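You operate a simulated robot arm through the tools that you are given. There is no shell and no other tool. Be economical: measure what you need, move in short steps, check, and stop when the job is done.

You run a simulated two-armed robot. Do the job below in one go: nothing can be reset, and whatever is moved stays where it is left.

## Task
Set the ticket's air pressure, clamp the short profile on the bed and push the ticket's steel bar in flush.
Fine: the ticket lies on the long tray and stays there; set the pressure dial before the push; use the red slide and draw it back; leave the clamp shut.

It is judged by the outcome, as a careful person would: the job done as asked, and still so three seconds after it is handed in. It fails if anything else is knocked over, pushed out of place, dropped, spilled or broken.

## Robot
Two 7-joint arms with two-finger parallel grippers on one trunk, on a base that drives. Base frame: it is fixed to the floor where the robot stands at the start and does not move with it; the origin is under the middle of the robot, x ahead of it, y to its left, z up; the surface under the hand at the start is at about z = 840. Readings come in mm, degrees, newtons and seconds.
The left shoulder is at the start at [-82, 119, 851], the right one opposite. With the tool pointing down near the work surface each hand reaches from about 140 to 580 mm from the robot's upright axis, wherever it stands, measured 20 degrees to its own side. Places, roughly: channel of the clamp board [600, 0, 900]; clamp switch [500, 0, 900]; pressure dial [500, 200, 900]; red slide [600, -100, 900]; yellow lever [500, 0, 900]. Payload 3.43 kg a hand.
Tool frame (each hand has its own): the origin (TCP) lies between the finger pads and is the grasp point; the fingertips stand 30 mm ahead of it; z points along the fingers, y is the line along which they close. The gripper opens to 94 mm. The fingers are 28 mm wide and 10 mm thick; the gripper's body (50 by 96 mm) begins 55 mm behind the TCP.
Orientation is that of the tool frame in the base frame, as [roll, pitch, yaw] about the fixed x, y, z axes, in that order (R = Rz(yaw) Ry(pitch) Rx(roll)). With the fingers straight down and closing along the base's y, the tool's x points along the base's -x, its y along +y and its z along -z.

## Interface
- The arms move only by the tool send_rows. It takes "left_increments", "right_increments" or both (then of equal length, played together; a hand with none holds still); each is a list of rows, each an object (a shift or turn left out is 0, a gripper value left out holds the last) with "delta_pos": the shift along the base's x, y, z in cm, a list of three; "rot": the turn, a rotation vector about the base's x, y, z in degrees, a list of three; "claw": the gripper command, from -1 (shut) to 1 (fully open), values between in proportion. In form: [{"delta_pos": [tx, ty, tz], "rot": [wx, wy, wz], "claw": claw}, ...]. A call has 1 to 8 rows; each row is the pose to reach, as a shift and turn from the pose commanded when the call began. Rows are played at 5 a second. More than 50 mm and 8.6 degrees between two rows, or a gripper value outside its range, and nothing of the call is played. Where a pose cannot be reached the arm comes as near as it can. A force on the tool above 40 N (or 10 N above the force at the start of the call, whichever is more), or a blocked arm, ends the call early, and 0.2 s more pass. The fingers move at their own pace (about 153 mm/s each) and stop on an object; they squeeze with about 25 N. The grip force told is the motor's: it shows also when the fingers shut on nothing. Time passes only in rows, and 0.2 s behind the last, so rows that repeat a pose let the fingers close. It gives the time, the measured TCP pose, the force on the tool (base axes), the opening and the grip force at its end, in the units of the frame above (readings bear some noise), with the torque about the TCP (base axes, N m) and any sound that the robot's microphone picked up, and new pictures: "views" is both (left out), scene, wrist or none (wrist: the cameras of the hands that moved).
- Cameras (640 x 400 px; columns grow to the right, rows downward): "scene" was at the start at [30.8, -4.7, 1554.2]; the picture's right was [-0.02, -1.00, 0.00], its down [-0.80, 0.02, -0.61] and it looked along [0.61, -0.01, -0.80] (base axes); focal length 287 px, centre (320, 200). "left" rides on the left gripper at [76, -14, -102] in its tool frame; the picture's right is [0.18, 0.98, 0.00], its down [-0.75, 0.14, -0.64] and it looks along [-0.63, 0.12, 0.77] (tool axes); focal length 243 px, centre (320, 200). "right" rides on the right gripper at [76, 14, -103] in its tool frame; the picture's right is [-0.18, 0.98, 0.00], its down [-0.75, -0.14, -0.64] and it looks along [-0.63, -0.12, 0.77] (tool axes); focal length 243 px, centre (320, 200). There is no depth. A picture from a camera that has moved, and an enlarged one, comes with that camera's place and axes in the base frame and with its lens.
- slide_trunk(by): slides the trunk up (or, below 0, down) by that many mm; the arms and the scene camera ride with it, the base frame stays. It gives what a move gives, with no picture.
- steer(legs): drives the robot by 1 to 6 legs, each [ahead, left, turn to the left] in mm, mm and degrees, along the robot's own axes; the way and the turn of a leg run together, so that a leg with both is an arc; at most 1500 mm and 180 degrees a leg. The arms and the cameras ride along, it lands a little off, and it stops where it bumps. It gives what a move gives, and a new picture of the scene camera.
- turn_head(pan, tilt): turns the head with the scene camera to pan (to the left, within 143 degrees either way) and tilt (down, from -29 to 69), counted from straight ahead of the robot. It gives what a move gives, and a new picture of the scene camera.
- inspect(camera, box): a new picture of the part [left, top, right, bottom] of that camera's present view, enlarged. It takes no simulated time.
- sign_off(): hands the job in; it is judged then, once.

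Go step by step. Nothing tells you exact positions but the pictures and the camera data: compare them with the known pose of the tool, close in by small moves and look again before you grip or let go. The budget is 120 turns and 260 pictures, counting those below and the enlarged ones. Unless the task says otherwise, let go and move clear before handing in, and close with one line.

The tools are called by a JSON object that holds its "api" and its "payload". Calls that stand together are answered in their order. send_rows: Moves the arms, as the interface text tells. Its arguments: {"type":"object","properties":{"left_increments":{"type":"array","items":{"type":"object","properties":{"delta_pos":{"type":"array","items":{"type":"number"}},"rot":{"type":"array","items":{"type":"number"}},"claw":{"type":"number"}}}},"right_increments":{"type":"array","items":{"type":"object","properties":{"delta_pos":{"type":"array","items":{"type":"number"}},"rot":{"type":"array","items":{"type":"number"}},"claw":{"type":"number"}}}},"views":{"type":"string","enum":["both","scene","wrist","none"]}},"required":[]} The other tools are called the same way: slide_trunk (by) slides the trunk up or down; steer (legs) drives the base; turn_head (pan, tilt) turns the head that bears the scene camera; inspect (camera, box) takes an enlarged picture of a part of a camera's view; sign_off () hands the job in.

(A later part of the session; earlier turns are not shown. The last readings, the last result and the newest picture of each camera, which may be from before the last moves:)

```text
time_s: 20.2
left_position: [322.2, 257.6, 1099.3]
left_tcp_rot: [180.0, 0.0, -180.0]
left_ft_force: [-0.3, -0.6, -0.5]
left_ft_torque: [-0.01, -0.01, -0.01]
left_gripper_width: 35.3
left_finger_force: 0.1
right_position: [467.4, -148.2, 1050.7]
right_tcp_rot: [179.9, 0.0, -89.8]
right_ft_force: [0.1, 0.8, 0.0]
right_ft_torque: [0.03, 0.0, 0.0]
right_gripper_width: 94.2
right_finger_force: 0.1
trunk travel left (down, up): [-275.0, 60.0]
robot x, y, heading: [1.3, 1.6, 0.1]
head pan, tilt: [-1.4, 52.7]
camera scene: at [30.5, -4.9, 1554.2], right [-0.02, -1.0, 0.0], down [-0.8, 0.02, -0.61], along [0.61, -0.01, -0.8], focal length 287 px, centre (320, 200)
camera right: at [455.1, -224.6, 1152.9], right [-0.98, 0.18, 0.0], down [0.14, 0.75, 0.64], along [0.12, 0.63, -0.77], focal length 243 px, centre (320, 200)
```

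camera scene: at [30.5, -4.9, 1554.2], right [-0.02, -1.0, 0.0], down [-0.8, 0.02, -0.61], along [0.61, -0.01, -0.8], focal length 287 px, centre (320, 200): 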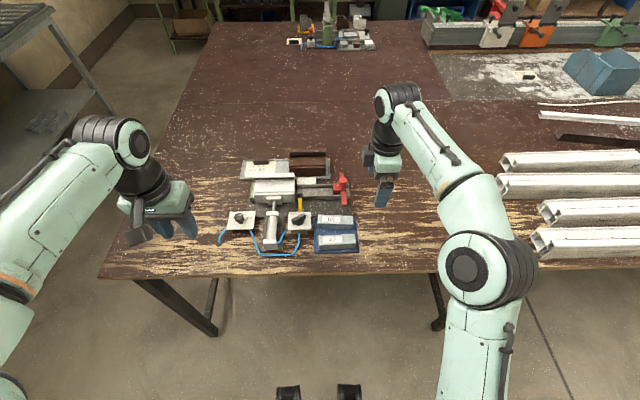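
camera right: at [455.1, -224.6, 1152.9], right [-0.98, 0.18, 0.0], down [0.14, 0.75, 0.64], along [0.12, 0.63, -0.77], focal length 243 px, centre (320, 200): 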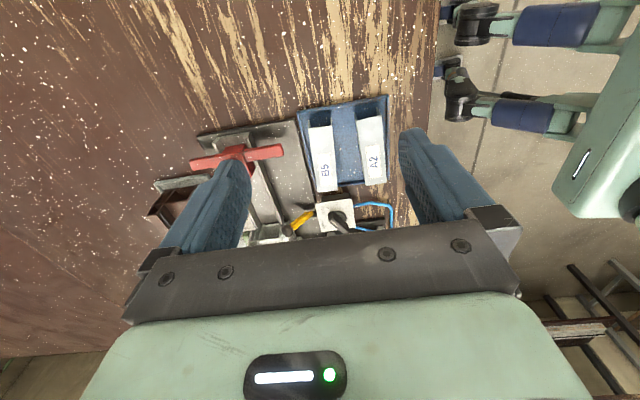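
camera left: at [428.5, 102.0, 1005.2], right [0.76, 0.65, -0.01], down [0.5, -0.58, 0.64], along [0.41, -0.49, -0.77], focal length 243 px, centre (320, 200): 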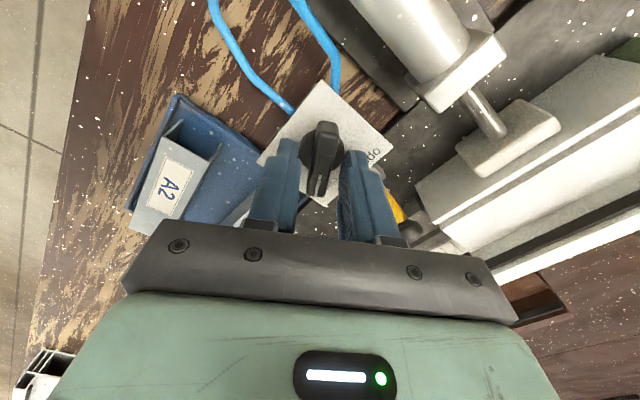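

{"api": "inspect", "payload": {"camera": "right", "box": [150, 100, 310, 240]}}

{"api": "inspect", "payload": {"camera": "right", "box": [280, 80, 420, 220]}}

{"api": "inspect", "payload": {"camera": "scene", "box": [280, 155, 360, 215]}}

```text
2.86 times, centred on (230, 170) of right
camera zoom: at [455.1, -224.6, 1152.9], right [-0.98, 0.18, 0.0], down [0.14, 0.75, 0.64], along [0.12, 0.63, -0.77], focal length 693 px, centre (577, 286)
```

zoom: 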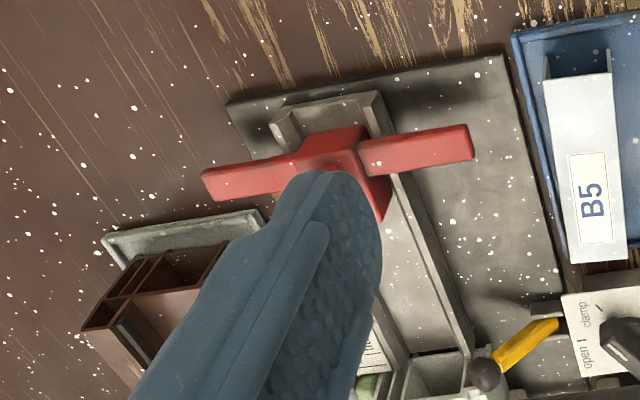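

```text
2.86 times, centred on (350, 150) of right
camera zoom: at [455.1, -224.6, 1152.9], right [-0.98, 0.18, 0.0], down [0.14, 0.75, 0.64], along [0.12, 0.63, -0.77], focal length 693 px, centre (234, 343)
```

zoom: 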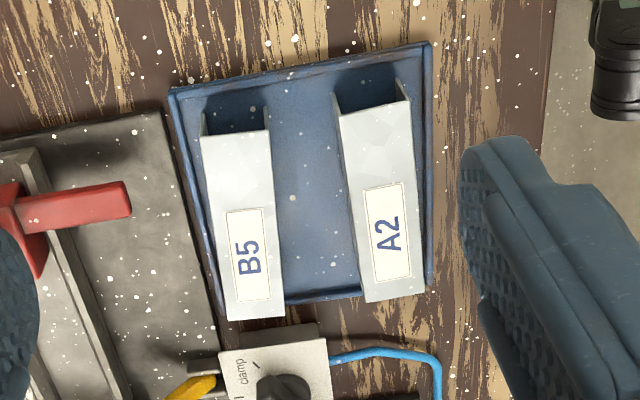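

```text
6.67 times, centred on (320, 185) of scene
camera zoom: at [30.5, -4.9, 1554.2], right [-0.02, -1.0, 0.0], down [-0.8, 0.02, -0.61], along [0.61, -0.01, -0.8], focal length 1913 px, centre (320, 300)
```

zoom: 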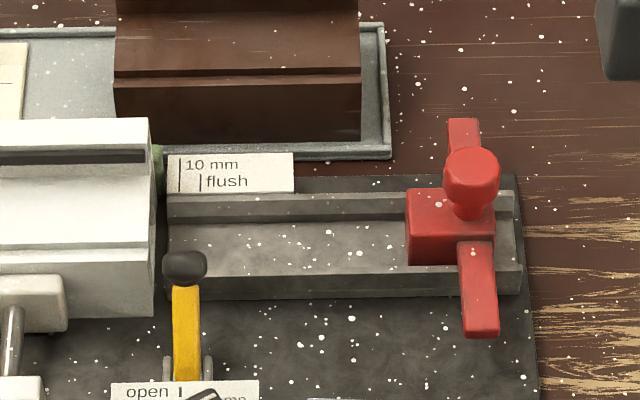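

The bars are inverted-U inserts lying along y. I bring the right camera over the channel to see the profile's end, the yellow lever and the slide.

{"api": "send_rows", "payload": {"right_increments": [{"delta_pos": [3, 3, 0]}, {"delta_pos": [6, 6, -1]}, {"delta_pos": [9.8, 9.8, -3]}, {"delta_pos": [9.8, 9.8, -5]}], "views": "wrist"}}

{"api": "inspect", "payload": {"camera": "right", "box": [240, 60, 400, 220]}}

```text
refused: row 3 steps farther than a row can; nothing moved
```

```text
2.50 times, centred on (320, 140) of right
camera zoom: at [455.1, -224.6, 1152.9], right [-0.98, 0.18, 0.0], down [0.14, 0.75, 0.64], along [0.12, 0.63, -0.77], focal length 606 px, centre (320, 350)
```

zoom: 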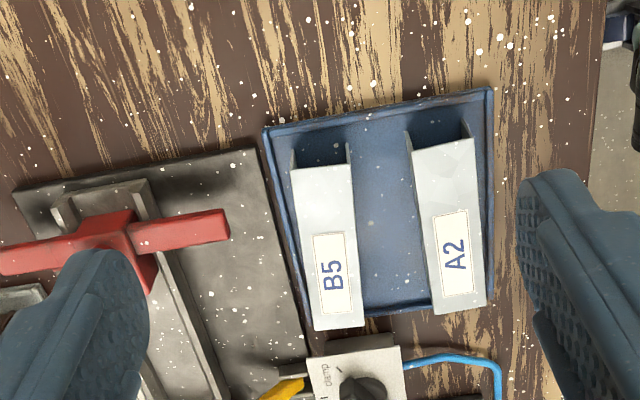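

{"api": "send_rows", "payload": {"right_increments": [{"delta_pos": [3, 3, 0]}, {"delta_pos": [6, 6, -1]}, {"delta_pos": [8.5, 8.5, -3]}, {"delta_pos": [9.8, 9.8, -5]}, {"delta_pos": [9.8, 9.8, -5]}], "views": "wrist"}}

{"api": "inspect", "payload": {"camera": "right", "box": [240, 60, 400, 220]}}

```text
time_s: 21.4
left_position: [321.6, 258.1, 1097.4]
left_tcp_rot: [179.9, 0.0, -180.0]
left_ft_force: [-0.2, 0.2, -0.1]
left_ft_torque: [0.02, 0.0, 0.0]
left_gripper_width: 35.2
left_finger_force: 0.1
right_position: [520.4, -59.6, 991.2]
right_tcp_rot: [180.0, 0.0, -90.0]
right_ft_force: [0.0, -0.7, 0.1]
right_ft_torque: [0.01, 0.01, -0.01]
right_gripper_width: 94.0
right_finger_force: 0.1
right hand out of reach, approached as far as the arm can: row 2, 3, 4, 5
trunk travel left (down, up): [-275.0, 60.0]
robot x, y, heading: [-1.2, 2.1, 0.1]
head pan, tilt: [-1.4, 52.7]
camera right: at [507.5, -134.9, 1092.2], right [-0.98, 0.18, 0.0], down [0.14, 0.75, 0.64], along [0.12, 0.63, -0.77], focal length 243 px, centre (320, 200)
```

right: 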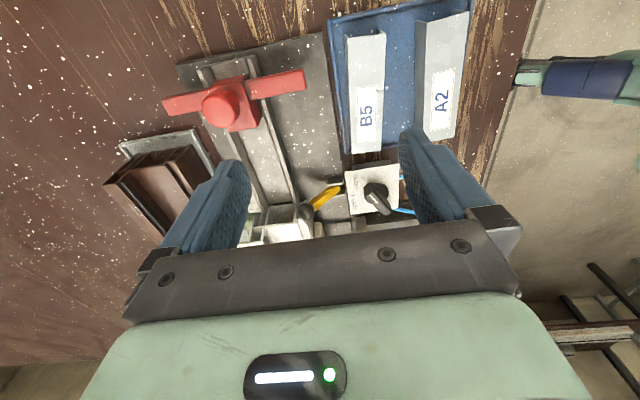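

```text
2.50 times, centred on (320, 140) of right
camera zoom: at [507.5, -134.9, 1092.2], right [-0.98, 0.18, 0.0], down [0.14, 0.75, 0.64], along [0.12, 0.63, -0.77], focal length 606 px, centre (320, 350)
```

zoom: 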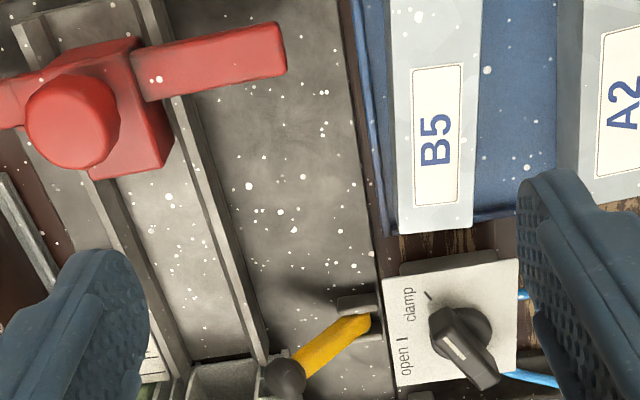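

The right hand can't reach the channel from here, so I drive ahead a little with the hands high.

{"api": "steer", "payload": {"legs": [[110, 0, 0]]}}

{"api": "inspect", "payload": {"camera": "right", "box": [180, 80, 460, 240]}}

```text
time_s: 22.6
left_position: [435.8, 258.2, 1098.2]
left_tcp_rot: [-179.9, 0.0, -180.0]
left_ft_force: [0.4, 0.3, -0.5]
left_ft_torque: [-0.01, 0.0, -0.03]
left_gripper_width: 35.2
left_finger_force: 0.1
right_position: [633.3, -58.2, 990.9]
right_tcp_rot: [-180.0, 0.0, -89.8]
right_ft_force: [0.5, 0.9, 0.0]
right_ft_torque: [0.01, 0.03, -0.01]
right_gripper_width: 94.0
right_finger_force: 0.0
trunk travel left (down, up): [-275.0, 60.0]
robot x, y, heading: [112.9, -1.6, 0.1]
head pan, tilt: [-1.4, 52.7]
camera scene: at [144.3, -4.6, 1554.2], right [-0.02, -1.0, 0.0], down [-0.8, 0.02, -0.61], along [0.61, -0.01, -0.8], focal length 287 px, centre (320, 200)
```

scene: 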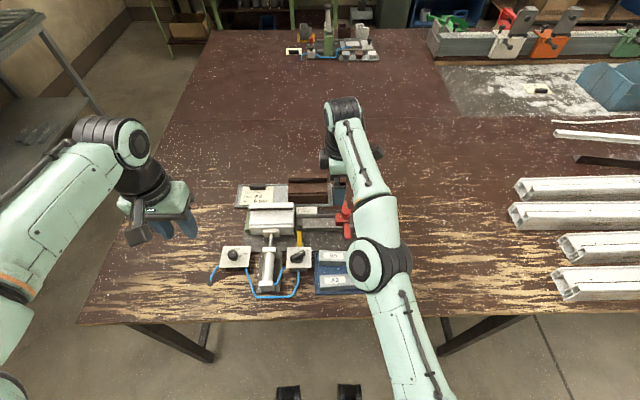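

```text
2.29 times, centred on (320, 160) of right
camera zoom: at [621.2, -134.2, 1092.1], right [-0.98, 0.18, 0.0], down [0.14, 0.75, 0.64], along [0.12, 0.63, -0.77], focal length 555 px, centre (320, 291)
```

zoom: 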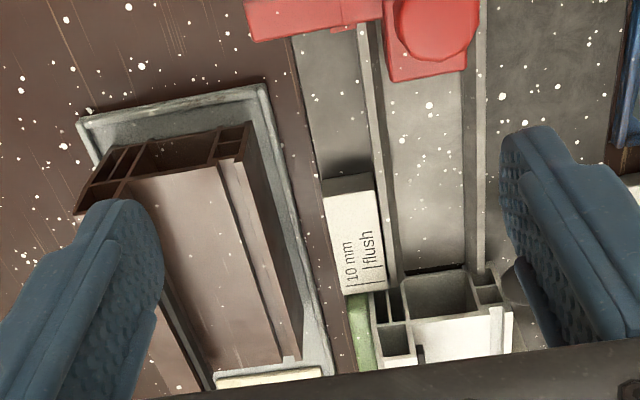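

The profile's cavity lines up with the channel, which is about 34 mm wide and centred near x=598; bar A2 is about 30×99 mm, centred near (416, -56) with its top near 868. I move over A2 and check.

{"api": "send_rows", "payload": {"right_increments": [{"delta_pos": [-4.4, 0, 0], "claw": 0.2}, {"delta_pos": [-8.8, 0, 0], "claw": 0.2}, {"delta_pos": [-13.2, 0, 0], "claw": 0.2}, {"delta_pos": [-17.6, 0, -1], "claw": 0.2}, {"delta_pos": [-21.7, 0.2, -2], "claw": 0.2}, {"delta_pos": [-21.7, 0.2, -3], "claw": 0.2}], "views": "wrist"}}

{"api": "inspect", "payload": {"camera": "right", "box": [240, 60, 400, 220]}}

{"api": "inspect", "payload": {"camera": "scene", "box": [290, 180, 370, 300]}}

```text
time_s: 24.0
left_position: [434.9, 259.4, 1097.0]
left_tcp_rot: [180.0, 0.0, -179.9]
left_ft_force: [0.6, -0.8, 0.2]
left_ft_torque: [-0.01, -0.01, 0.03]
left_gripper_width: 35.5
left_finger_force: 0.0
right_position: [597.2, 4.1, 1033.0]
right_tcp_rot: [-180.0, 0.0, -89.9]
right_ft_force: [-0.4, 0.2, 0.0]
right_ft_torque: [0.02, 0.0, -0.01]
right_gripper_width: 56.4
right_finger_force: 0.0
right hand out of reach, approached as far as the arm can: row 1, 2, 3, 4, 5, 6
trunk travel left (down, up): [-275.0, 60.0]
robot x, y, heading: [113.1, -0.8, 0.2]
head pan, tilt: [-1.4, 52.7]
camera right: at [584.8, -70.3, 1134.9], right [-0.98, 0.18, 0.0], down [0.14, 0.75, 0.64], along [0.12, 0.63, -0.77], focal length 243 px, centre (320, 200)
```

right: 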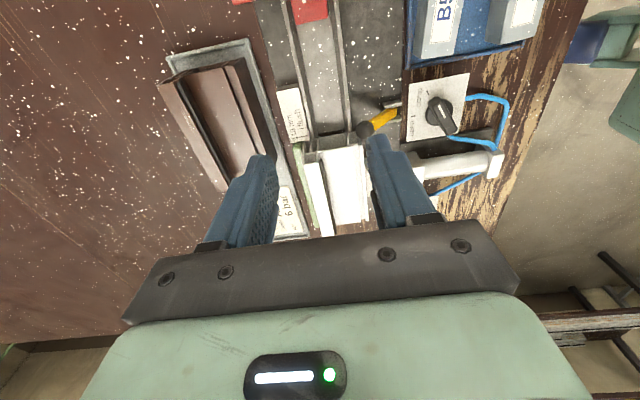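

```text
2.50 times, centred on (320, 140) of right
camera zoom: at [584.8, -70.3, 1134.9], right [-0.98, 0.18, 0.0], down [0.14, 0.75, 0.64], along [0.12, 0.63, -0.77], focal length 606 px, centre (320, 350)
```

zoom: 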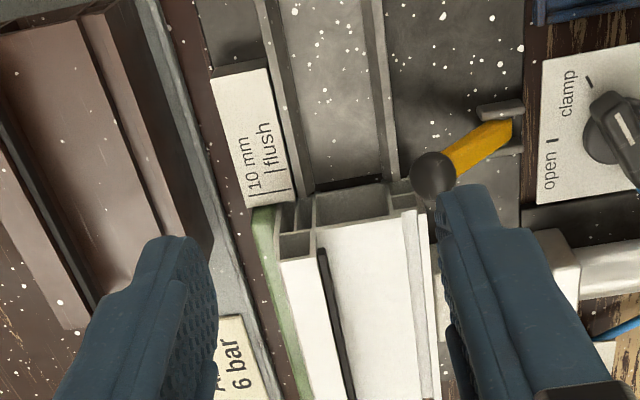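

```text
3.33 times, centred on (330, 240) of scene
camera zoom: at [144.0, -5.0, 1554.2], right [-0.02, -1.0, 0.0], down [-0.8, 0.02, -0.61], along [0.61, -0.01, -0.8], focal length 956 px, centre (287, 67)
```

zoom: 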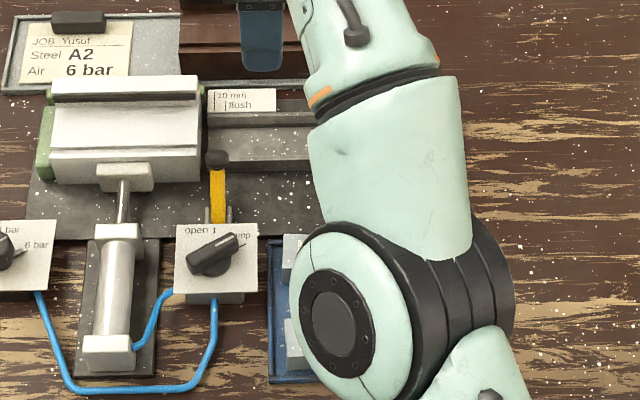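

The hand ended elsewhere than I asked. I hold the pose once to see which pose is the commanded one.

{"api": "send_rows", "payload": {"right_increments": [{"delta_pos": [0, 0, 0]}, {"delta_pos": [0, 0, 0]}, {"delta_pos": [0, 0, 0]}], "views": "scene"}}

```text
time_s: 24.8
left_position: [433.9, 258.1, 1097.8]
left_tcp_rot: [-180.0, 0.0, -180.0]
left_ft_force: [-0.3, -0.8, 0.4]
left_ft_torque: [0.0, -0.01, 0.01]
left_gripper_width: 35.5
left_finger_force: 0.0
right_position: [598.3, 5.7, 1033.7]
right_tcp_rot: [180.0, 0.0, -90.0]
right_ft_force: [0.3, 1.1, -0.7]
right_ft_torque: [-0.01, -0.02, -0.04]
right_gripper_width: 56.3
right_finger_force: 0.0
trunk travel left (down, up): [-275.0, 60.0]
robot x, y, heading: [113.4, -3.1, 0.2]
head pan, tilt: [-1.4, 52.7]
camera scene: at [143.9, -4.6, 1554.2], right [-0.02, -1.0, 0.0], down [-0.8, 0.02, -0.61], along [0.61, -0.01, -0.8], focal length 287 px, centre (320, 200)
```

scene: 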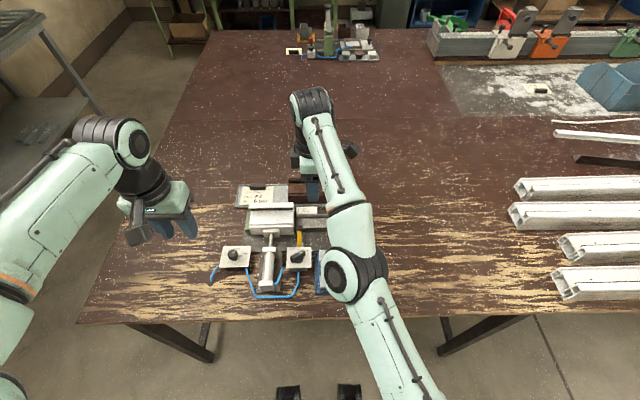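

{"api": "send_rows", "payload": {"right_increments": [{"delta_pos": [-2, -3, 1]}, {"delta_pos": [-4, -6, 2]}, {"delta_pos": [-6, -9, 2]}, {"delta_pos": [-8, -12, 2]}], "views": "scene"}}

```text
time_s: 25.8
left_position: [434.7, 258.3, 1098.4]
left_tcp_rot: [-180.0, 0.0, -179.9]
left_ft_force: [0.1, 1.1, 0.1]
left_ft_torque: [-0.01, 0.02, 0.01]
left_gripper_width: 35.1
left_finger_force: 0.2
right_position: [610.7, -108.7, 1061.3]
right_tcp_rot: [180.0, 0.0, -89.9]
right_ft_force: [0.5, -0.9, 0.3]
right_ft_torque: [0.0, 0.03, -0.01]
right_gripper_width: 56.6
right_finger_force: 0.0
right hand out of reach, approached as far as the arm can: row 1, 2, 3, 4
trunk travel left (down, up): [-275.0, 60.0]
robot x, y, heading: [118.2, -1.5, -0.1]
head pan, tilt: [-1.4, 52.7]
camera scene: at [143.9, -5.0, 1554.2], right [-0.02, -1.0, 0.0], down [-0.8, 0.02, -0.61], along [0.61, -0.01, -0.8], focal length 287 px, centre (320, 200)
```

scene: 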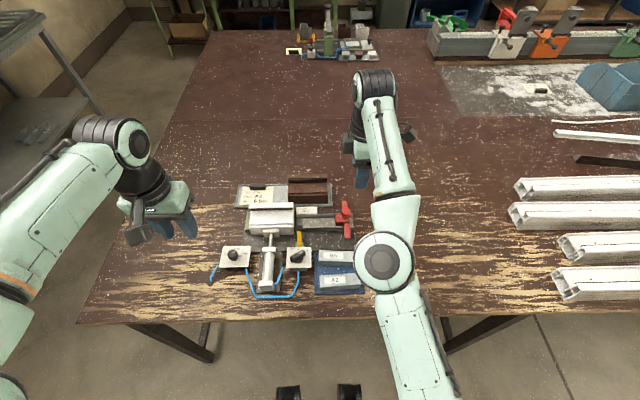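

The arm seems held by a wrist limit at this yaw. I turn back some yaw while drawing toward the robot.

{"api": "send_rows", "payload": {"right_increments": [{"delta_pos": [0, 0, 1], "rot": [0, 0, -8]}, {"delta_pos": [0, -1, 2], "rot": [0, 0, -16]}, {"delta_pos": [-1, -2, 2], "rot": [0, 0, -24]}, {"delta_pos": [-3, -3, 2], "rot": [0, 0, -32]}, {"delta_pos": [-6, -4, 2], "rot": [0, 0, -40]}, {"delta_pos": [-9, -4, 2], "rot": [0, 0, -48]}], "views": "scene"}}

```text
time_s: 27.2
left_position: [435.8, 260.0, 1097.4]
left_tcp_rot: [-180.0, -0.1, -179.9]
left_ft_force: [0.9, 0.5, -0.4]
left_ft_torque: [-0.05, 0.01, -0.02]
left_gripper_width: 35.2
left_finger_force: 0.1
right_position: [522.1, -146.9, 1078.5]
right_tcp_rot: [-179.9, 0.4, -138.2]
right_ft_force: [-0.1, 0.2, -0.9]
right_ft_torque: [-0.05, 0.01, -0.01]
right_gripper_width: 56.4
right_finger_force: 0.1
right hand out of reach, approached as far as the arm can: row 1, 2, 3, 4
trunk travel left (down, up): [-275.0, 60.0]
robot x, y, heading: [117.2, -1.3, 0.1]
head pan, tilt: [-1.4, 52.7]
camera scene: at [145.3, -2.7, 1554.0], right [-0.02, -1.0, 0.0], down [-0.8, 0.02, -0.61], along [0.6, -0.02, -0.8], focal length 287 px, centre (320, 200)
```

scene: 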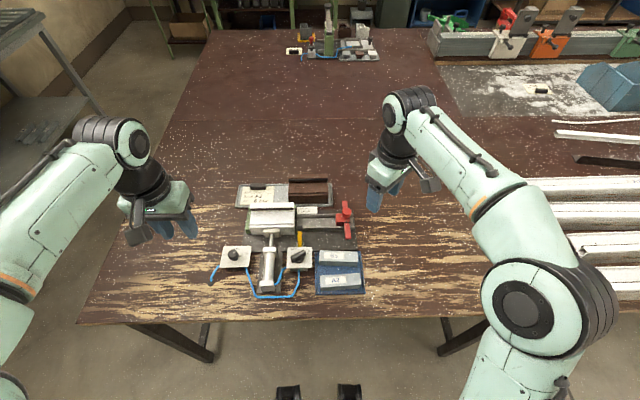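

It recovered. I'll try the other direction, yaw -90.

{"api": "send_rows", "payload": {"right_increments": [{"rot": [0, 0, -8]}, {"delta_pos": [-1, 0, 0], "rot": [0, 0, -16]}, {"delta_pos": [-2, 0, 0], "rot": [0, 0, -24]}, {"delta_pos": [-3, 0, 0], "rot": [0, 0, -32]}, {"delta_pos": [-4, 0, 0], "rot": [0, 0, -40]}, {"delta_pos": [-5, 0, 0], "rot": [0, 0, -48]}, {"delta_pos": [-6, 0, 0], "rot": [0, 0, -56]}, {"delta_pos": [-6, 0, 0], "rot": [0, 0, -64]}], "views": "none"}}

{"api": "send_rows", "payload": {"right_increments": [{"rot": [0, 0, -8]}, {"delta_pos": [0, 1, 0], "rot": [0, 0, -16]}, {"delta_pos": [0, 2, 0], "rot": [0, 0, -24]}, {"delta_pos": [-1, 3, 0], "rot": [0, 0, -32]}, {"delta_pos": [-2, 4, 0], "rot": [0, 0, -40]}, {"delta_pos": [-3, 5, 0], "rot": [0, 0, -48]}, {"delta_pos": [-4, 6, 0], "rot": [0, 0, -56]}, {"delta_pos": [-4, 7, 0], "rot": [0, 0, -64]}], "views": "both"}}

```text
time_s: 29.0
left_position: [435.9, 257.6, 1098.2]
left_tcp_rot: [180.0, 0.0, -179.9]
left_ft_force: [0.3, 0.5, 0.4]
left_ft_torque: [0.01, -0.01, 0.0]
left_gripper_width: 35.2
left_finger_force: 0.0
right_position: [462.6, -146.0, 1077.4]
right_tcp_rot: [-180.0, 0.1, 158.0]
right_ft_force: [-0.1, -0.1, -0.5]
right_ft_torque: [-0.01, -0.03, 0.01]
right_gripper_width: 56.2
right_finger_force: 0.1
trunk travel left (down, up): [-275.0, 60.0]
robot x, y, heading: [111.2, -0.6, 0.1]
head pan, tilt: [-1.4, 52.7]
```

```text
time_s: 30.8
left_position: [434.8, 258.5, 1097.7]
left_tcp_rot: [180.0, -0.1, -179.9]
left_ft_force: [-0.1, -0.3, -0.3]
left_ft_torque: [-0.02, 0.01, -0.01]
left_gripper_width: 35.3
left_finger_force: 0.0
right_position: [421.9, -74.2, 1077.1]
right_tcp_rot: [180.0, -0.1, 93.9]
right_ft_force: [0.0, 0.5, -0.6]
right_ft_torque: [-0.02, 0.02, -0.01]
right_gripper_width: 56.3
right_finger_force: 0.2
trunk travel left (down, up): [-275.0, 60.0]
robot x, y, heading: [113.4, -1.4, -0.3]
head pan, tilt: [-1.4, 52.7]
camera scene: at [144.2, -4.4, 1554.2], right [-0.02, -1.0, 0.0], down [-0.8, 0.02, -0.61], along [0.61, -0.01, -0.8], focal length 287 px, centre (320, 200)
camera right: at [431.9, 2.4, 1179.6], right [0.99, -0.12, 0.0], down [-0.09, -0.76, 0.64], along [-0.07, -0.64, -0.77], focal length 243 px, centre (320, 200)
```

scene: 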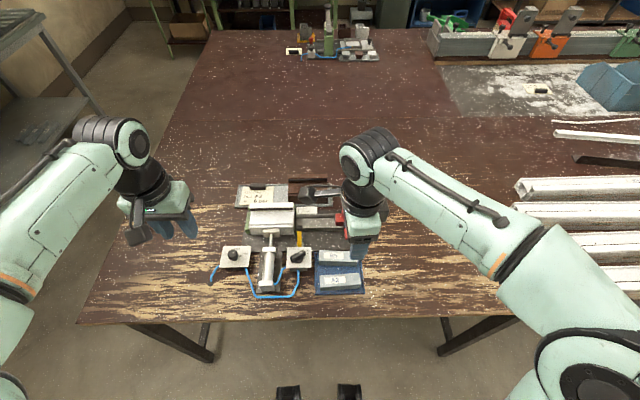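
right: 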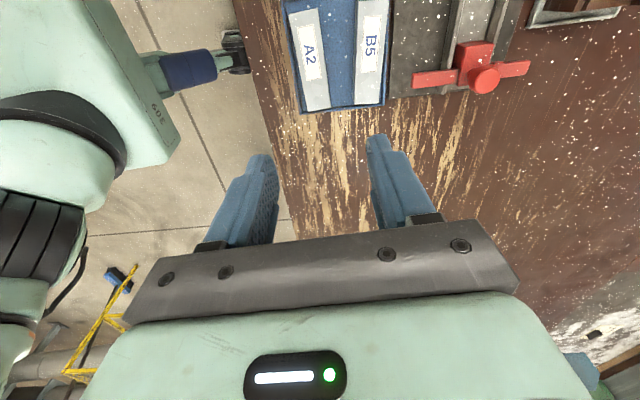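

This posture is comfortable. I lower over A2 and check its position.

{"api": "send_rows", "payload": {"right_increments": [{"delta_pos": [-0.3, 1, -4], "rot": [0, 0, -3.9]}, {"delta_pos": [-0.6, 1.8, -8], "rot": [0, 0, -3.9]}, {"delta_pos": [-0.6, 1.8, -10], "rot": [0, 0, -3.9]}, {"delta_pos": [-0.6, 1.8, -10], "rot": [0, 0, -3.9]}], "views": "wrist"}}

{"api": "inspect", "payload": {"camera": "right", "box": [240, 0, 400, 200]}}

{"api": "inspect", "payload": {"camera": "scene", "box": [300, 220, 380, 300]}}

```text
time_s: 31.8
left_position: [434.0, 258.6, 1098.0]
left_tcp_rot: [180.0, -0.1, -179.8]
left_ft_force: [-0.2, -0.7, -0.4]
left_ft_torque: [0.04, -0.03, 0.03]
left_gripper_width: 35.2
left_finger_force: 0.1
right_position: [414.4, -57.6, 975.8]
right_tcp_rot: [179.9, 0.0, 90.1]
right_ft_force: [-0.8, -0.2, -0.8]
right_ft_torque: [0.02, 0.0, 0.03]
right_gripper_width: 56.5
right_finger_force: 0.1
trunk travel left (down, up): [-275.0, 60.0]
robot x, y, heading: [114.4, -0.5, -0.1]
head pan, tilt: [-1.4, 52.7]
camera right: at [430.3, 19.7, 1078.0], right [0.98, -0.18, 0.0], down [-0.14, -0.75, 0.64], along [-0.12, -0.63, -0.77], focal length 243 px, centre (320, 200)
```

right: 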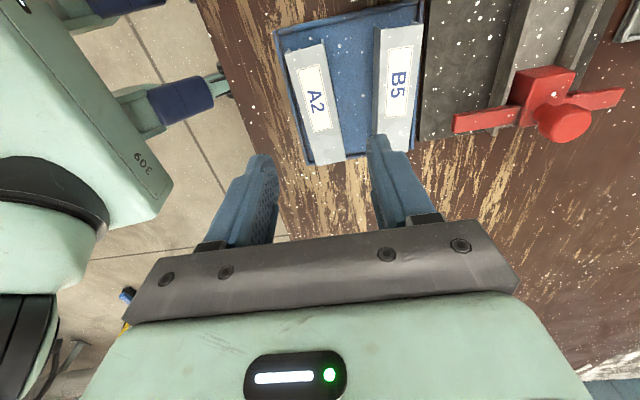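

```text
2.00 times, centred on (320, 100) of right
camera zoom: at [430.3, 19.7, 1078.0], right [0.98, -0.18, 0.0], down [-0.14, -0.75, 0.64], along [-0.12, -0.63, -0.77], focal length 485 px, centre (320, 400)
```

zoom: 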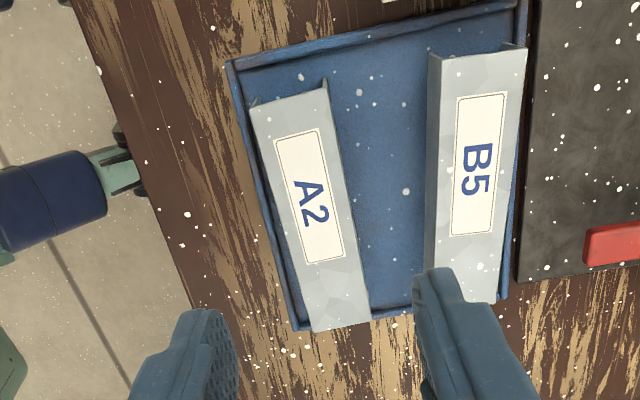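

```text
5.00 times, centred on (340, 260) of scene
camera zoom: at [143.8, -4.6, 1554.2], right [-0.02, -1.0, 0.0], down [-0.8, 0.02, -0.61], along [0.61, -0.01, -0.8], focal length 1435 px, centre (220, -100)
```

zoom: 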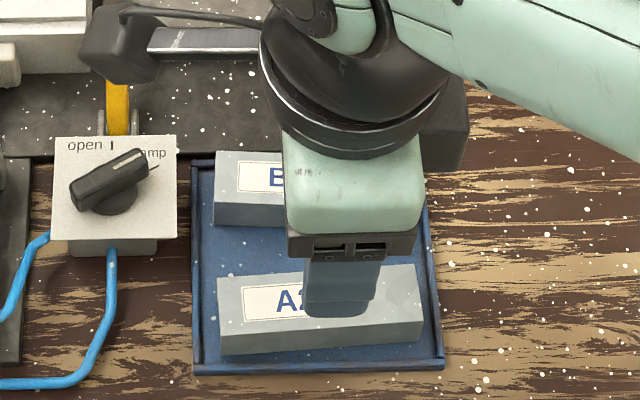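

A2 is centred at (415.4, -56) and turned about 2° anticlockwise. I descend around it with a 46 mm opening.

{"api": "send_rows", "payload": {"right_increments": [{"delta_pos": [0.1, 0.15, -3], "rot": [0, 0, 2.2], "claw": -0.02}, {"delta_pos": [0.1, 0.15, -6], "rot": [0, 0, 2.2], "claw": -0.02}, {"delta_pos": [0.1, 0.15, -8.5], "rot": [0, 0, 2.2], "claw": -0.02}, {"delta_pos": [0.1, 0.15, -8.5], "rot": [0, 0, 2.2], "claw": -0.02}], "views": "wrist"}}

{"api": "inspect", "payload": {"camera": "scene", "box": [300, 220, 380, 300]}}

{"api": "inspect", "payload": {"camera": "right", "box": [240, 100, 400, 220]}}

```text
time_s: 32.8
left_position: [435.1, 258.7, 1099.1]
left_tcp_rot: [-179.9, 0.1, 180.0]
left_ft_force: [-0.3, 0.0, -0.4]
left_ft_torque: [-0.03, 0.03, -0.02]
left_gripper_width: 35.5
left_finger_force: 0.0
right_position: [417.1, -55.8, 892.4]
right_tcp_rot: [-179.9, 0.0, 92.5]
right_ft_force: [-0.3, -0.3, 0.7]
right_ft_torque: [0.02, -0.01, -0.02]
right_gripper_width: 46.0
right_finger_force: 0.0
trunk travel left (down, up): [-275.0, 60.0]
robot x, y, heading: [112.4, 1.7, -0.0]
head pan, tilt: [-1.4, 52.7]
camera right: at [428.8, 22.1, 993.7], right [0.99, -0.14, 0.0], down [-0.11, -0.76, 0.64], along [-0.09, -0.64, -0.77], focal length 243 px, centre (320, 200)
```

right: 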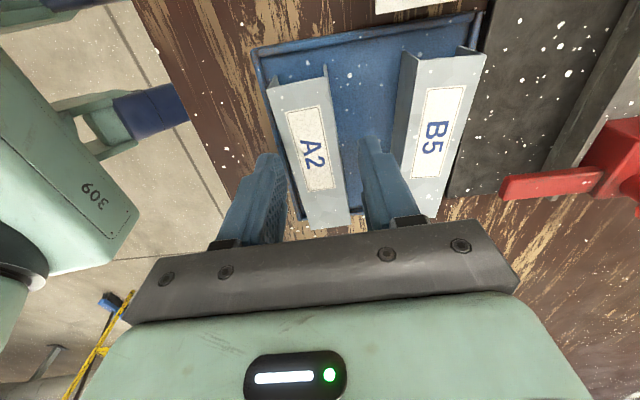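

```text
5.00 times, centred on (340, 260) of scene
camera zoom: at [143.7, -4.8, 1554.2], right [-0.02, -1.0, 0.0], down [-0.8, 0.02, -0.61], along [0.61, -0.01, -0.8], focal length 1435 px, centre (220, -100)
```

zoom: 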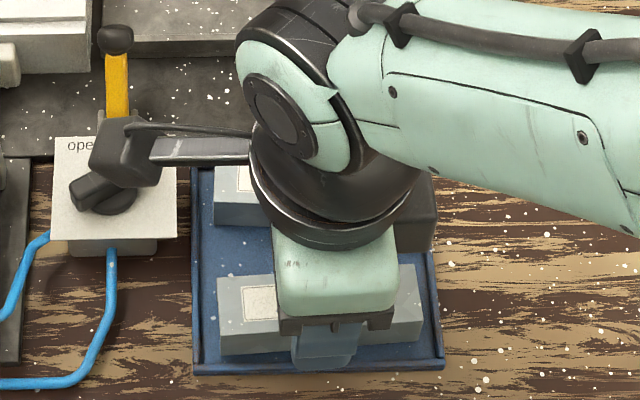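

```text
3.33 times, centred on (320, 160) of right
camera zoom: at [428.8, 22.1, 993.7], right [0.99, -0.14, 0.0], down [-0.11, -0.76, 0.64], along [-0.09, -0.64, -0.77], focal length 809 px, centre (320, 333)
```

zoom: 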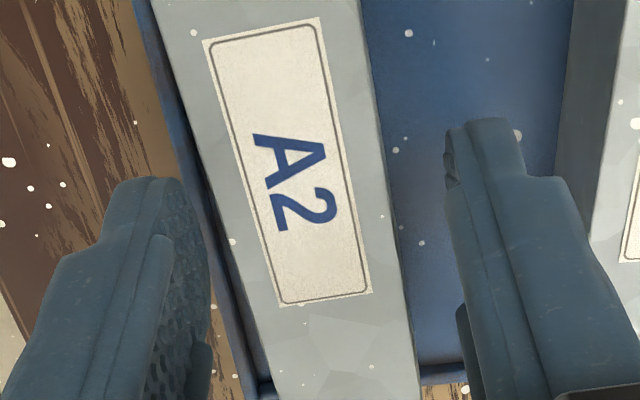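

The bar is about 2 mm toward me from the hand's centre. I correct that, lower a little with the tips kept above the tray rim, and grip.

{"api": "send_rows", "payload": {"right_increments": [{"delta_pos": [-0.15, 0, -0.5], "claw": -0.02}, {"delta_pos": [-0.15, 0, -0.5], "claw": -0.3}, {"delta_pos": [-0.15, 0, -0.5], "claw": -1}, {"delta_pos": [-0.15, 0, -0.5], "claw": -1}], "views": "wrist"}}

```text
time_s: 33.8
left_position: [435.6, 258.8, 1097.7]
left_tcp_rot: [179.9, 0.0, -179.9]
left_ft_force: [1.1, -0.3, -0.1]
left_ft_torque: [-0.02, -0.03, 0.01]
left_gripper_width: 35.2
left_finger_force: 0.2
right_position: [414.6, -56.4, 886.6]
right_tcp_rot: [-179.9, 0.0, 92.3]
right_ft_force: [-0.8, 1.2, 0.3]
right_ft_torque: [-0.03, -0.04, 0.04]
right_gripper_width: 29.4
right_finger_force: 25.3
trunk travel left (down, up): [-275.0, 60.0]
robot x, y, heading: [112.6, 1.6, 0.2]
head pan, tilt: [-1.4, 52.7]
camera right: at [427.5, 20.8, 988.7], right [0.99, -0.14, 0.0], down [-0.11, -0.76, 0.64], along [-0.09, -0.64, -0.77], focal length 243 px, centre (320, 200)
```

right: 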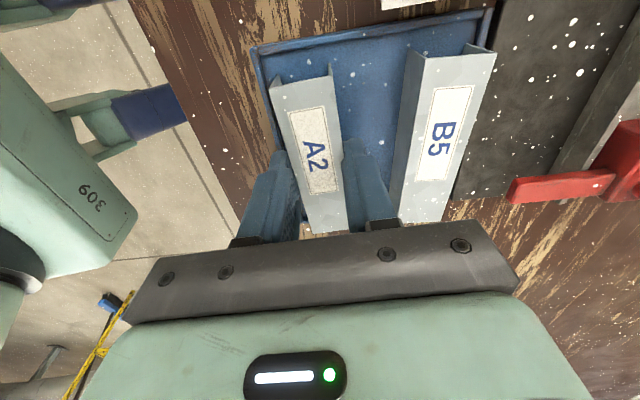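

A2 is held, 29.4 mm wide. I lift it straight up.

{"api": "send_rows", "payload": {"right_increments": [{"delta_pos": [0, 0, 2], "claw": -1}, {"delta_pos": [0, 0, 5], "claw": -1}, {"delta_pos": [0, 0, 9], "claw": -1}, {"delta_pos": [0, 0, 9], "rot": [0, 0, -2.3], "claw": -1}], "views": "both"}}

{"api": "inspect", "payload": {"camera": "scene", "box": [290, 190, 380, 300]}}

```text
time_s: 34.8
left_position: [435.0, 258.5, 1099.0]
left_tcp_rot: [-180.0, 0.0, -179.9]
left_ft_force: [-0.7, -0.1, 0.0]
left_ft_torque: [0.0, 0.04, 0.0]
left_gripper_width: 35.3
left_finger_force: 0.1
right_position: [415.7, -56.9, 978.1]
right_tcp_rot: [-179.9, 0.0, 90.1]
right_ft_force: [0.6, 1.0, -1.3]
right_ft_torque: [-0.01, -0.01, -0.01]
right_gripper_width: 29.4
right_finger_force: 24.7
trunk travel left (down, up): [-275.0, 60.0]
robot x, y, heading: [115.1, -1.5, -0.0]
head pan, tilt: [-1.4, 52.7]
camera scene: at [144.3, -4.6, 1554.2], right [-0.02, -1.0, 0.0], down [-0.8, 0.02, -0.61], along [0.61, -0.01, -0.8], focal length 287 px, centre (320, 200)
camera right: at [430.3, 19.1, 1080.8], right [0.98, -0.18, 0.0], down [-0.14, -0.75, 0.64], along [-0.12, -0.63, -0.77], focal length 243 px, centre (320, 200)
```

scene: 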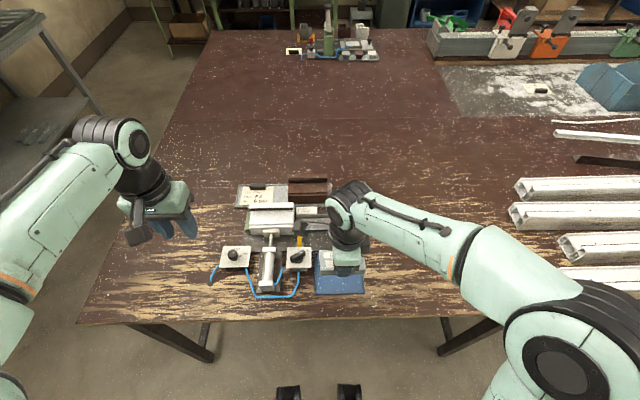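
right: 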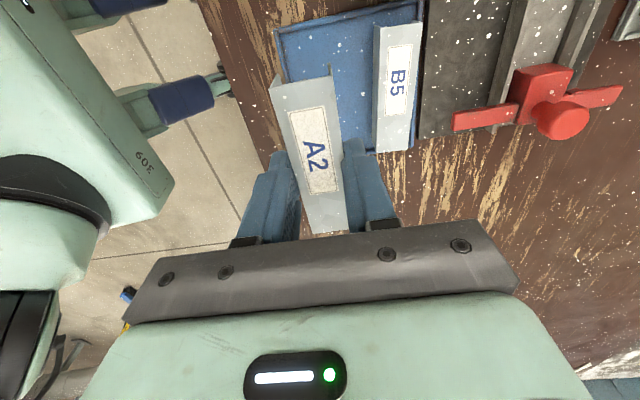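

```text
3.64 times, centred on (335, 245) of scene
camera zoom: at [144.3, -4.6, 1554.2], right [-0.02, -1.0, 0.0], down [-0.8, 0.02, -0.61], along [0.61, -0.01, -0.8], focal length 1043 px, centre (266, 36)
```

zoom: 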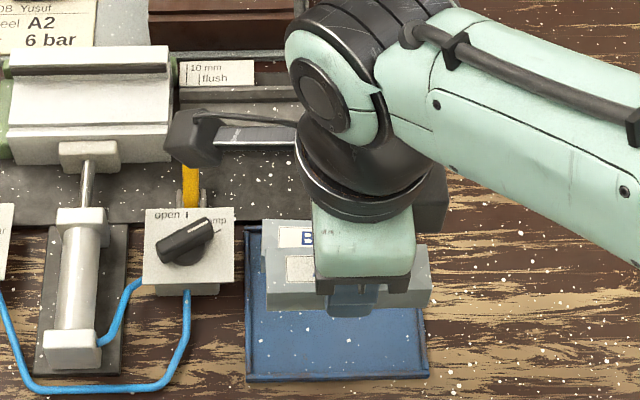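

{"api": "inspect", "payload": {"camera": "scene", "box": [290, 200, 340, 240]}}

```text
10.00 times, centred on (315, 220) of scene
camera zoom: at [144.3, -4.6, 1554.2], right [-0.02, -1.0, 0.0], down [-0.8, 0.02, -0.61], along [0.61, -0.01, -0.8], focal length 2869 px, centre (370, 0)
```

zoom: 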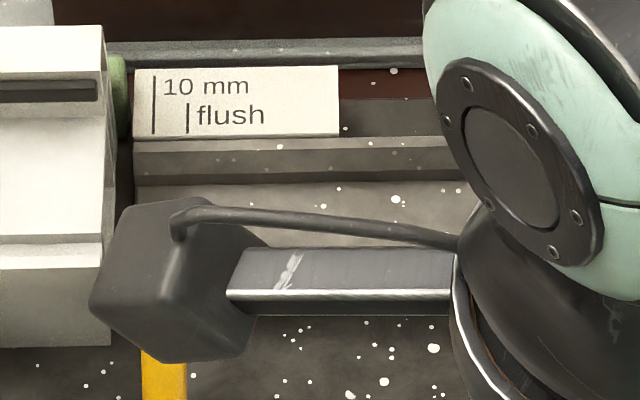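

The channel floor is at about z 846, the rails' top at 862, their inner faces at x 580–616, and the profile's end at y≈60. I measure the slide's front face for the fit.

{"api": "inspect", "payload": {"camera": "right", "box": [440, 0, 640, 150]}}

```text
2.67 times, centred on (540, 75) of right
camera zoom: at [430.3, 19.1, 1080.8], right [0.98, -0.18, 0.0], down [-0.14, -0.75, 0.64], along [-0.12, -0.63, -0.77], focal length 647 px, centre (-267, 533)
```

zoom: 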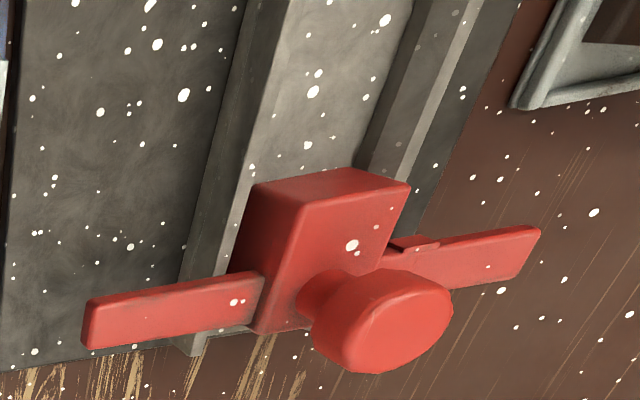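

The slide's front is at y≈-56, so there is 115 mm for the 99 mm bar. I carry the bar over the channel at height.

{"api": "send_rows", "payload": {"right_increments": [{"delta_pos": [4, 1, 2], "claw": -1}, {"delta_pos": [8.2, 2.5, 2], "claw": -1}, {"delta_pos": [12.4, 4, 2], "claw": -1}, {"delta_pos": [16, 5.5, 2], "claw": -1}, {"delta_pos": [18.2, 6, 0], "claw": -1}, {"delta_pos": [18.2, 6, -2], "claw": -1}, {"delta_pos": [18.2, 6, -2], "claw": -1}], "views": "both"}}

{"api": "inspect", "payload": {"camera": "scene", "box": [280, 185, 380, 255]}}

{"api": "inspect", "payload": {"camera": "right", "box": [240, 60, 420, 240]}}

```text
time_s: 36.4
left_position: [435.2, 259.2, 1099.1]
left_tcp_rot: [179.9, 0.0, -180.0]
left_ft_force: [0.1, 0.0, -0.8]
left_ft_torque: [0.06, 0.01, -0.02]
left_gripper_width: 35.4
left_finger_force: 0.1
right_position: [598.1, 3.5, 956.6]
right_tcp_rot: [180.0, 0.0, 90.1]
right_ft_force: [-0.1, 0.6, -2.3]
right_ft_torque: [0.01, -0.01, 0.0]
right_gripper_width: 29.9
right_finger_force: 25.6
trunk travel left (down, up): [-275.0, 60.0]
robot x, y, heading: [114.6, 0.4, -0.2]
head pan, tilt: [-1.4, 52.7]
camera scene: at [144.1, -4.6, 1554.2], right [-0.02, -1.0, 0.0], down [-0.8, 0.02, -0.61], along [0.61, -0.01, -0.8], focal length 287 px, centre (320, 200)
camera right: at [614.4, 79.9, 1058.9], right [0.98, -0.18, 0.0], down [-0.14, -0.75, 0.64], along [-0.12, -0.63, -0.77], focal length 243 px, centre (320, 200)
```

scene: 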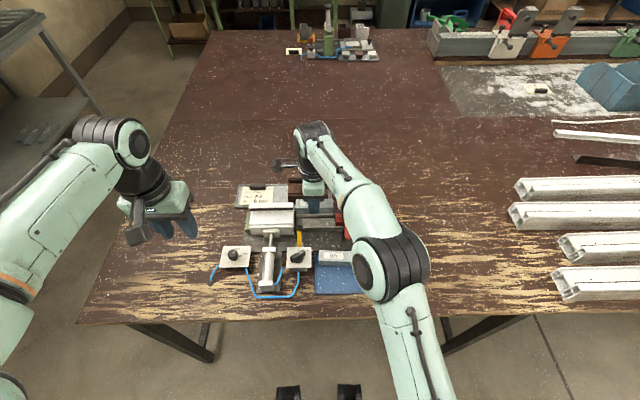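
right: 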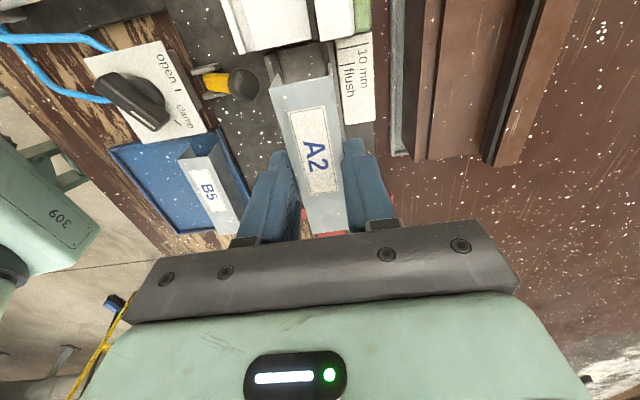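

```text
5.71 times, centred on (330, 220) of scene
camera zoom: at [144.1, -4.6, 1554.2], right [-0.02, -1.0, 0.0], down [-0.8, 0.02, -0.61], along [0.61, -0.01, -0.8], focal length 1640 px, centre (263, 86)
```

zoom: 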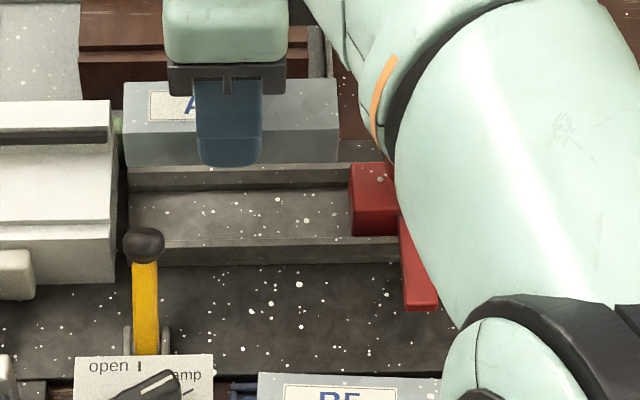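

```text
2.22 times, centred on (330, 150) of right
camera zoom: at [614.4, 79.9, 1058.9], right [0.98, -0.18, 0.0], down [-0.14, -0.75, 0.64], along [-0.12, -0.63, -0.77], focal length 539 px, centre (298, 311)
```

zoom: 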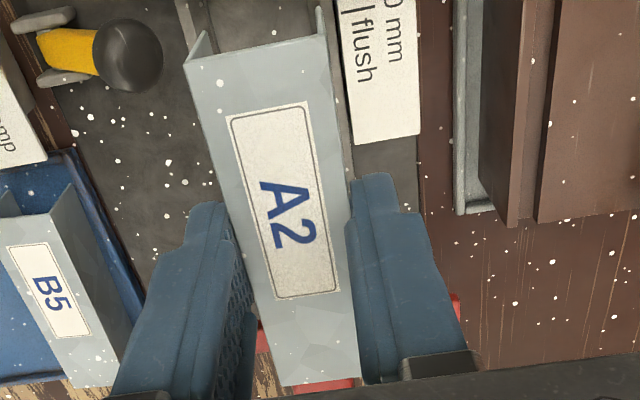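

The bar is aligned with the channel. I lower it to just inside the rails.

{"api": "send_rows", "payload": {"right_increments": [{"delta_pos": [-0.05, 0.2, -2], "claw": -1}, {"delta_pos": [-0.05, 0.2, -4], "claw": -1}, {"delta_pos": [-0.05, 0.2, -5], "claw": -1}, {"delta_pos": [-0.05, 0.2, -5.4], "claw": -1}, {"delta_pos": [-0.05, 0.2, -5.4], "claw": -1}], "views": "wrist"}}

{"api": "inspect", "payload": {"camera": "scene", "box": [290, 195, 350, 240]}}

{"api": "inspect", "payload": {"camera": "right", "box": [240, 40, 420, 240]}}

```text
time_s: 37.6
left_position: [432.7, 259.0, 1098.8]
left_tcp_rot: [179.9, 0.1, 179.9]
left_ft_force: [0.1, -0.5, 0.1]
left_ft_torque: [0.0, 0.02, -0.02]
left_gripper_width: 35.1
left_finger_force: 0.0
right_position: [594.9, 4.7, 904.3]
right_tcp_rot: [179.9, -0.1, 90.1]
right_ft_force: [-12.6, -0.9, 14.7]
right_ft_torque: [-0.15, 0.28, -0.17]
right_gripper_width: 29.6
right_finger_force: 25.2
trunk travel left (down, up): [-275.0, 60.0]
robot x, y, heading: [114.1, 0.4, 0.2]
head pan, tilt: [-1.4, 52.7]
camera right: at [610.5, 81.3, 1006.3], right [0.98, -0.18, 0.0], down [-0.14, -0.75, 0.64], along [-0.12, -0.63, -0.77], focal length 243 px, centre (320, 200)
```

right: 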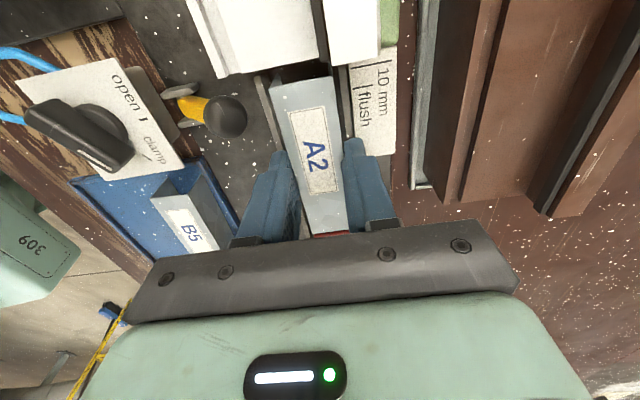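

```text
8.89 times, centred on (320, 218) of scene
camera zoom: at [140.8, -4.7, 1554.4], right [-0.02, -1.0, 0.0], down [-0.79, 0.02, -0.61], along [0.61, -0.01, -0.79], focal length 2551 px, centre (320, 44)
```

zoom: 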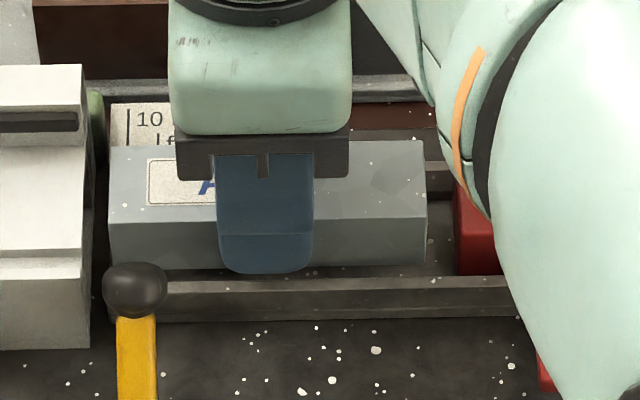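

```text
2.00 times, centred on (330, 140) of right
camera zoom: at [610.5, 81.3, 1006.3], right [0.98, -0.18, 0.0], down [-0.14, -0.75, 0.64], along [-0.12, -0.63, -0.77], focal length 485 px, centre (300, 320)
```

zoom: 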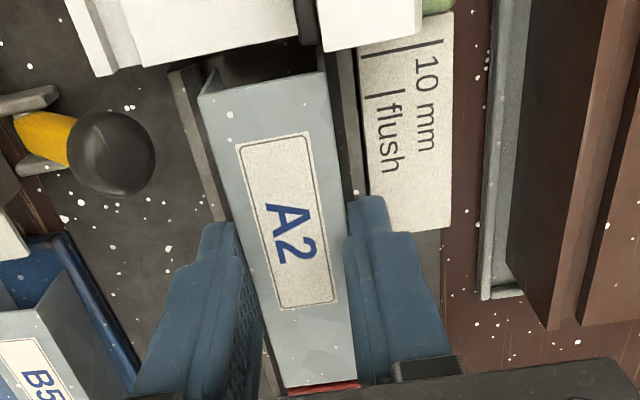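

A slight contact pushes the tool toward -x: the channel's centre seems to be at x≈595. I shift 3 mm that way and lower gently.

{"api": "send_rows", "payload": {"right_increments": [{"delta_pos": [-0.3, 0, 0.1], "claw": -1}, {"delta_pos": [-0.3, 0, -0.2], "claw": -1}, {"delta_pos": [-0.3, 0, -0.5], "claw": -1}, {"delta_pos": [-0.3, 0, -0.5], "claw": -1}], "views": "none"}}

{"api": "inspect", "payload": {"camera": "scene", "box": [290, 195, 350, 240]}}

{"api": "inspect", "payload": {"camera": "right", "box": [240, 40, 420, 240]}}

```text
time_s: 38.6
left_position: [434.8, 259.3, 1097.9]
left_tcp_rot: [180.0, 0.0, -179.9]
left_ft_force: [-0.4, 0.3, 0.5]
left_ft_torque: [0.02, 0.0, 0.01]
left_gripper_width: 35.4
left_finger_force: 0.1
right_position: [593.4, 4.4, 896.6]
right_tcp_rot: [-180.0, -0.1, 90.1]
right_ft_force: [0.1, -0.1, -0.5]
right_ft_torque: [-0.01, -0.01, -0.05]
right_gripper_width: 29.7
right_finger_force: 25.2
trunk travel left (down, up): [-275.0, 60.0]
robot x, y, heading: [112.7, -0.9, 0.0]
head pan, tilt: [-1.4, 52.7]
```

```text
8.89 times, centred on (320, 218) of scene
camera zoom: at [143.9, -4.7, 1554.2], right [-0.02, -1.0, 0.0], down [-0.8, 0.02, -0.61], along [0.61, -0.01, -0.8], focal length 2551 px, centre (320, 44)
```

zoom: 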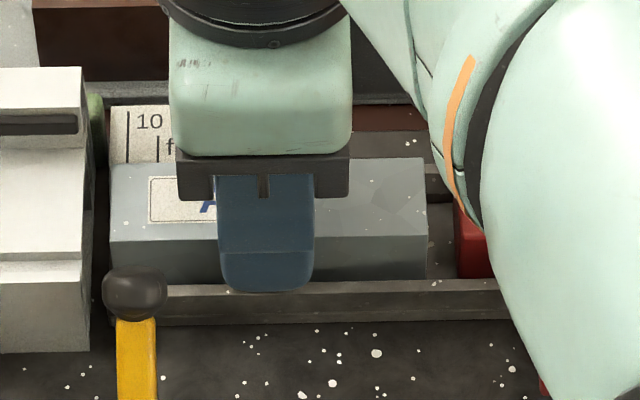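

```text
2.00 times, centred on (330, 140) of right
camera zoom: at [609.4, 81.4, 999.6], right [0.98, -0.18, 0.0], down [-0.14, -0.75, 0.64], along [-0.12, -0.63, -0.77], focal length 485 px, centre (300, 320)
```

zoom: 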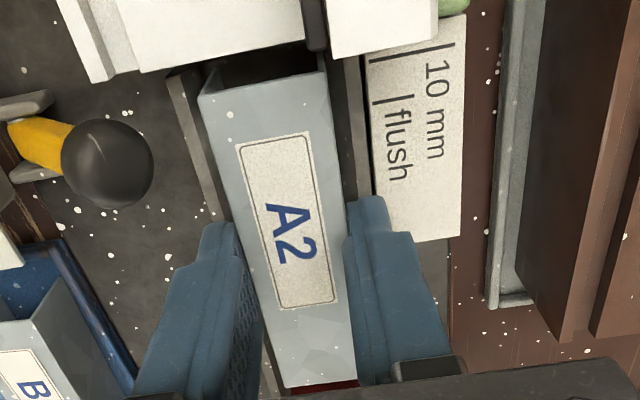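

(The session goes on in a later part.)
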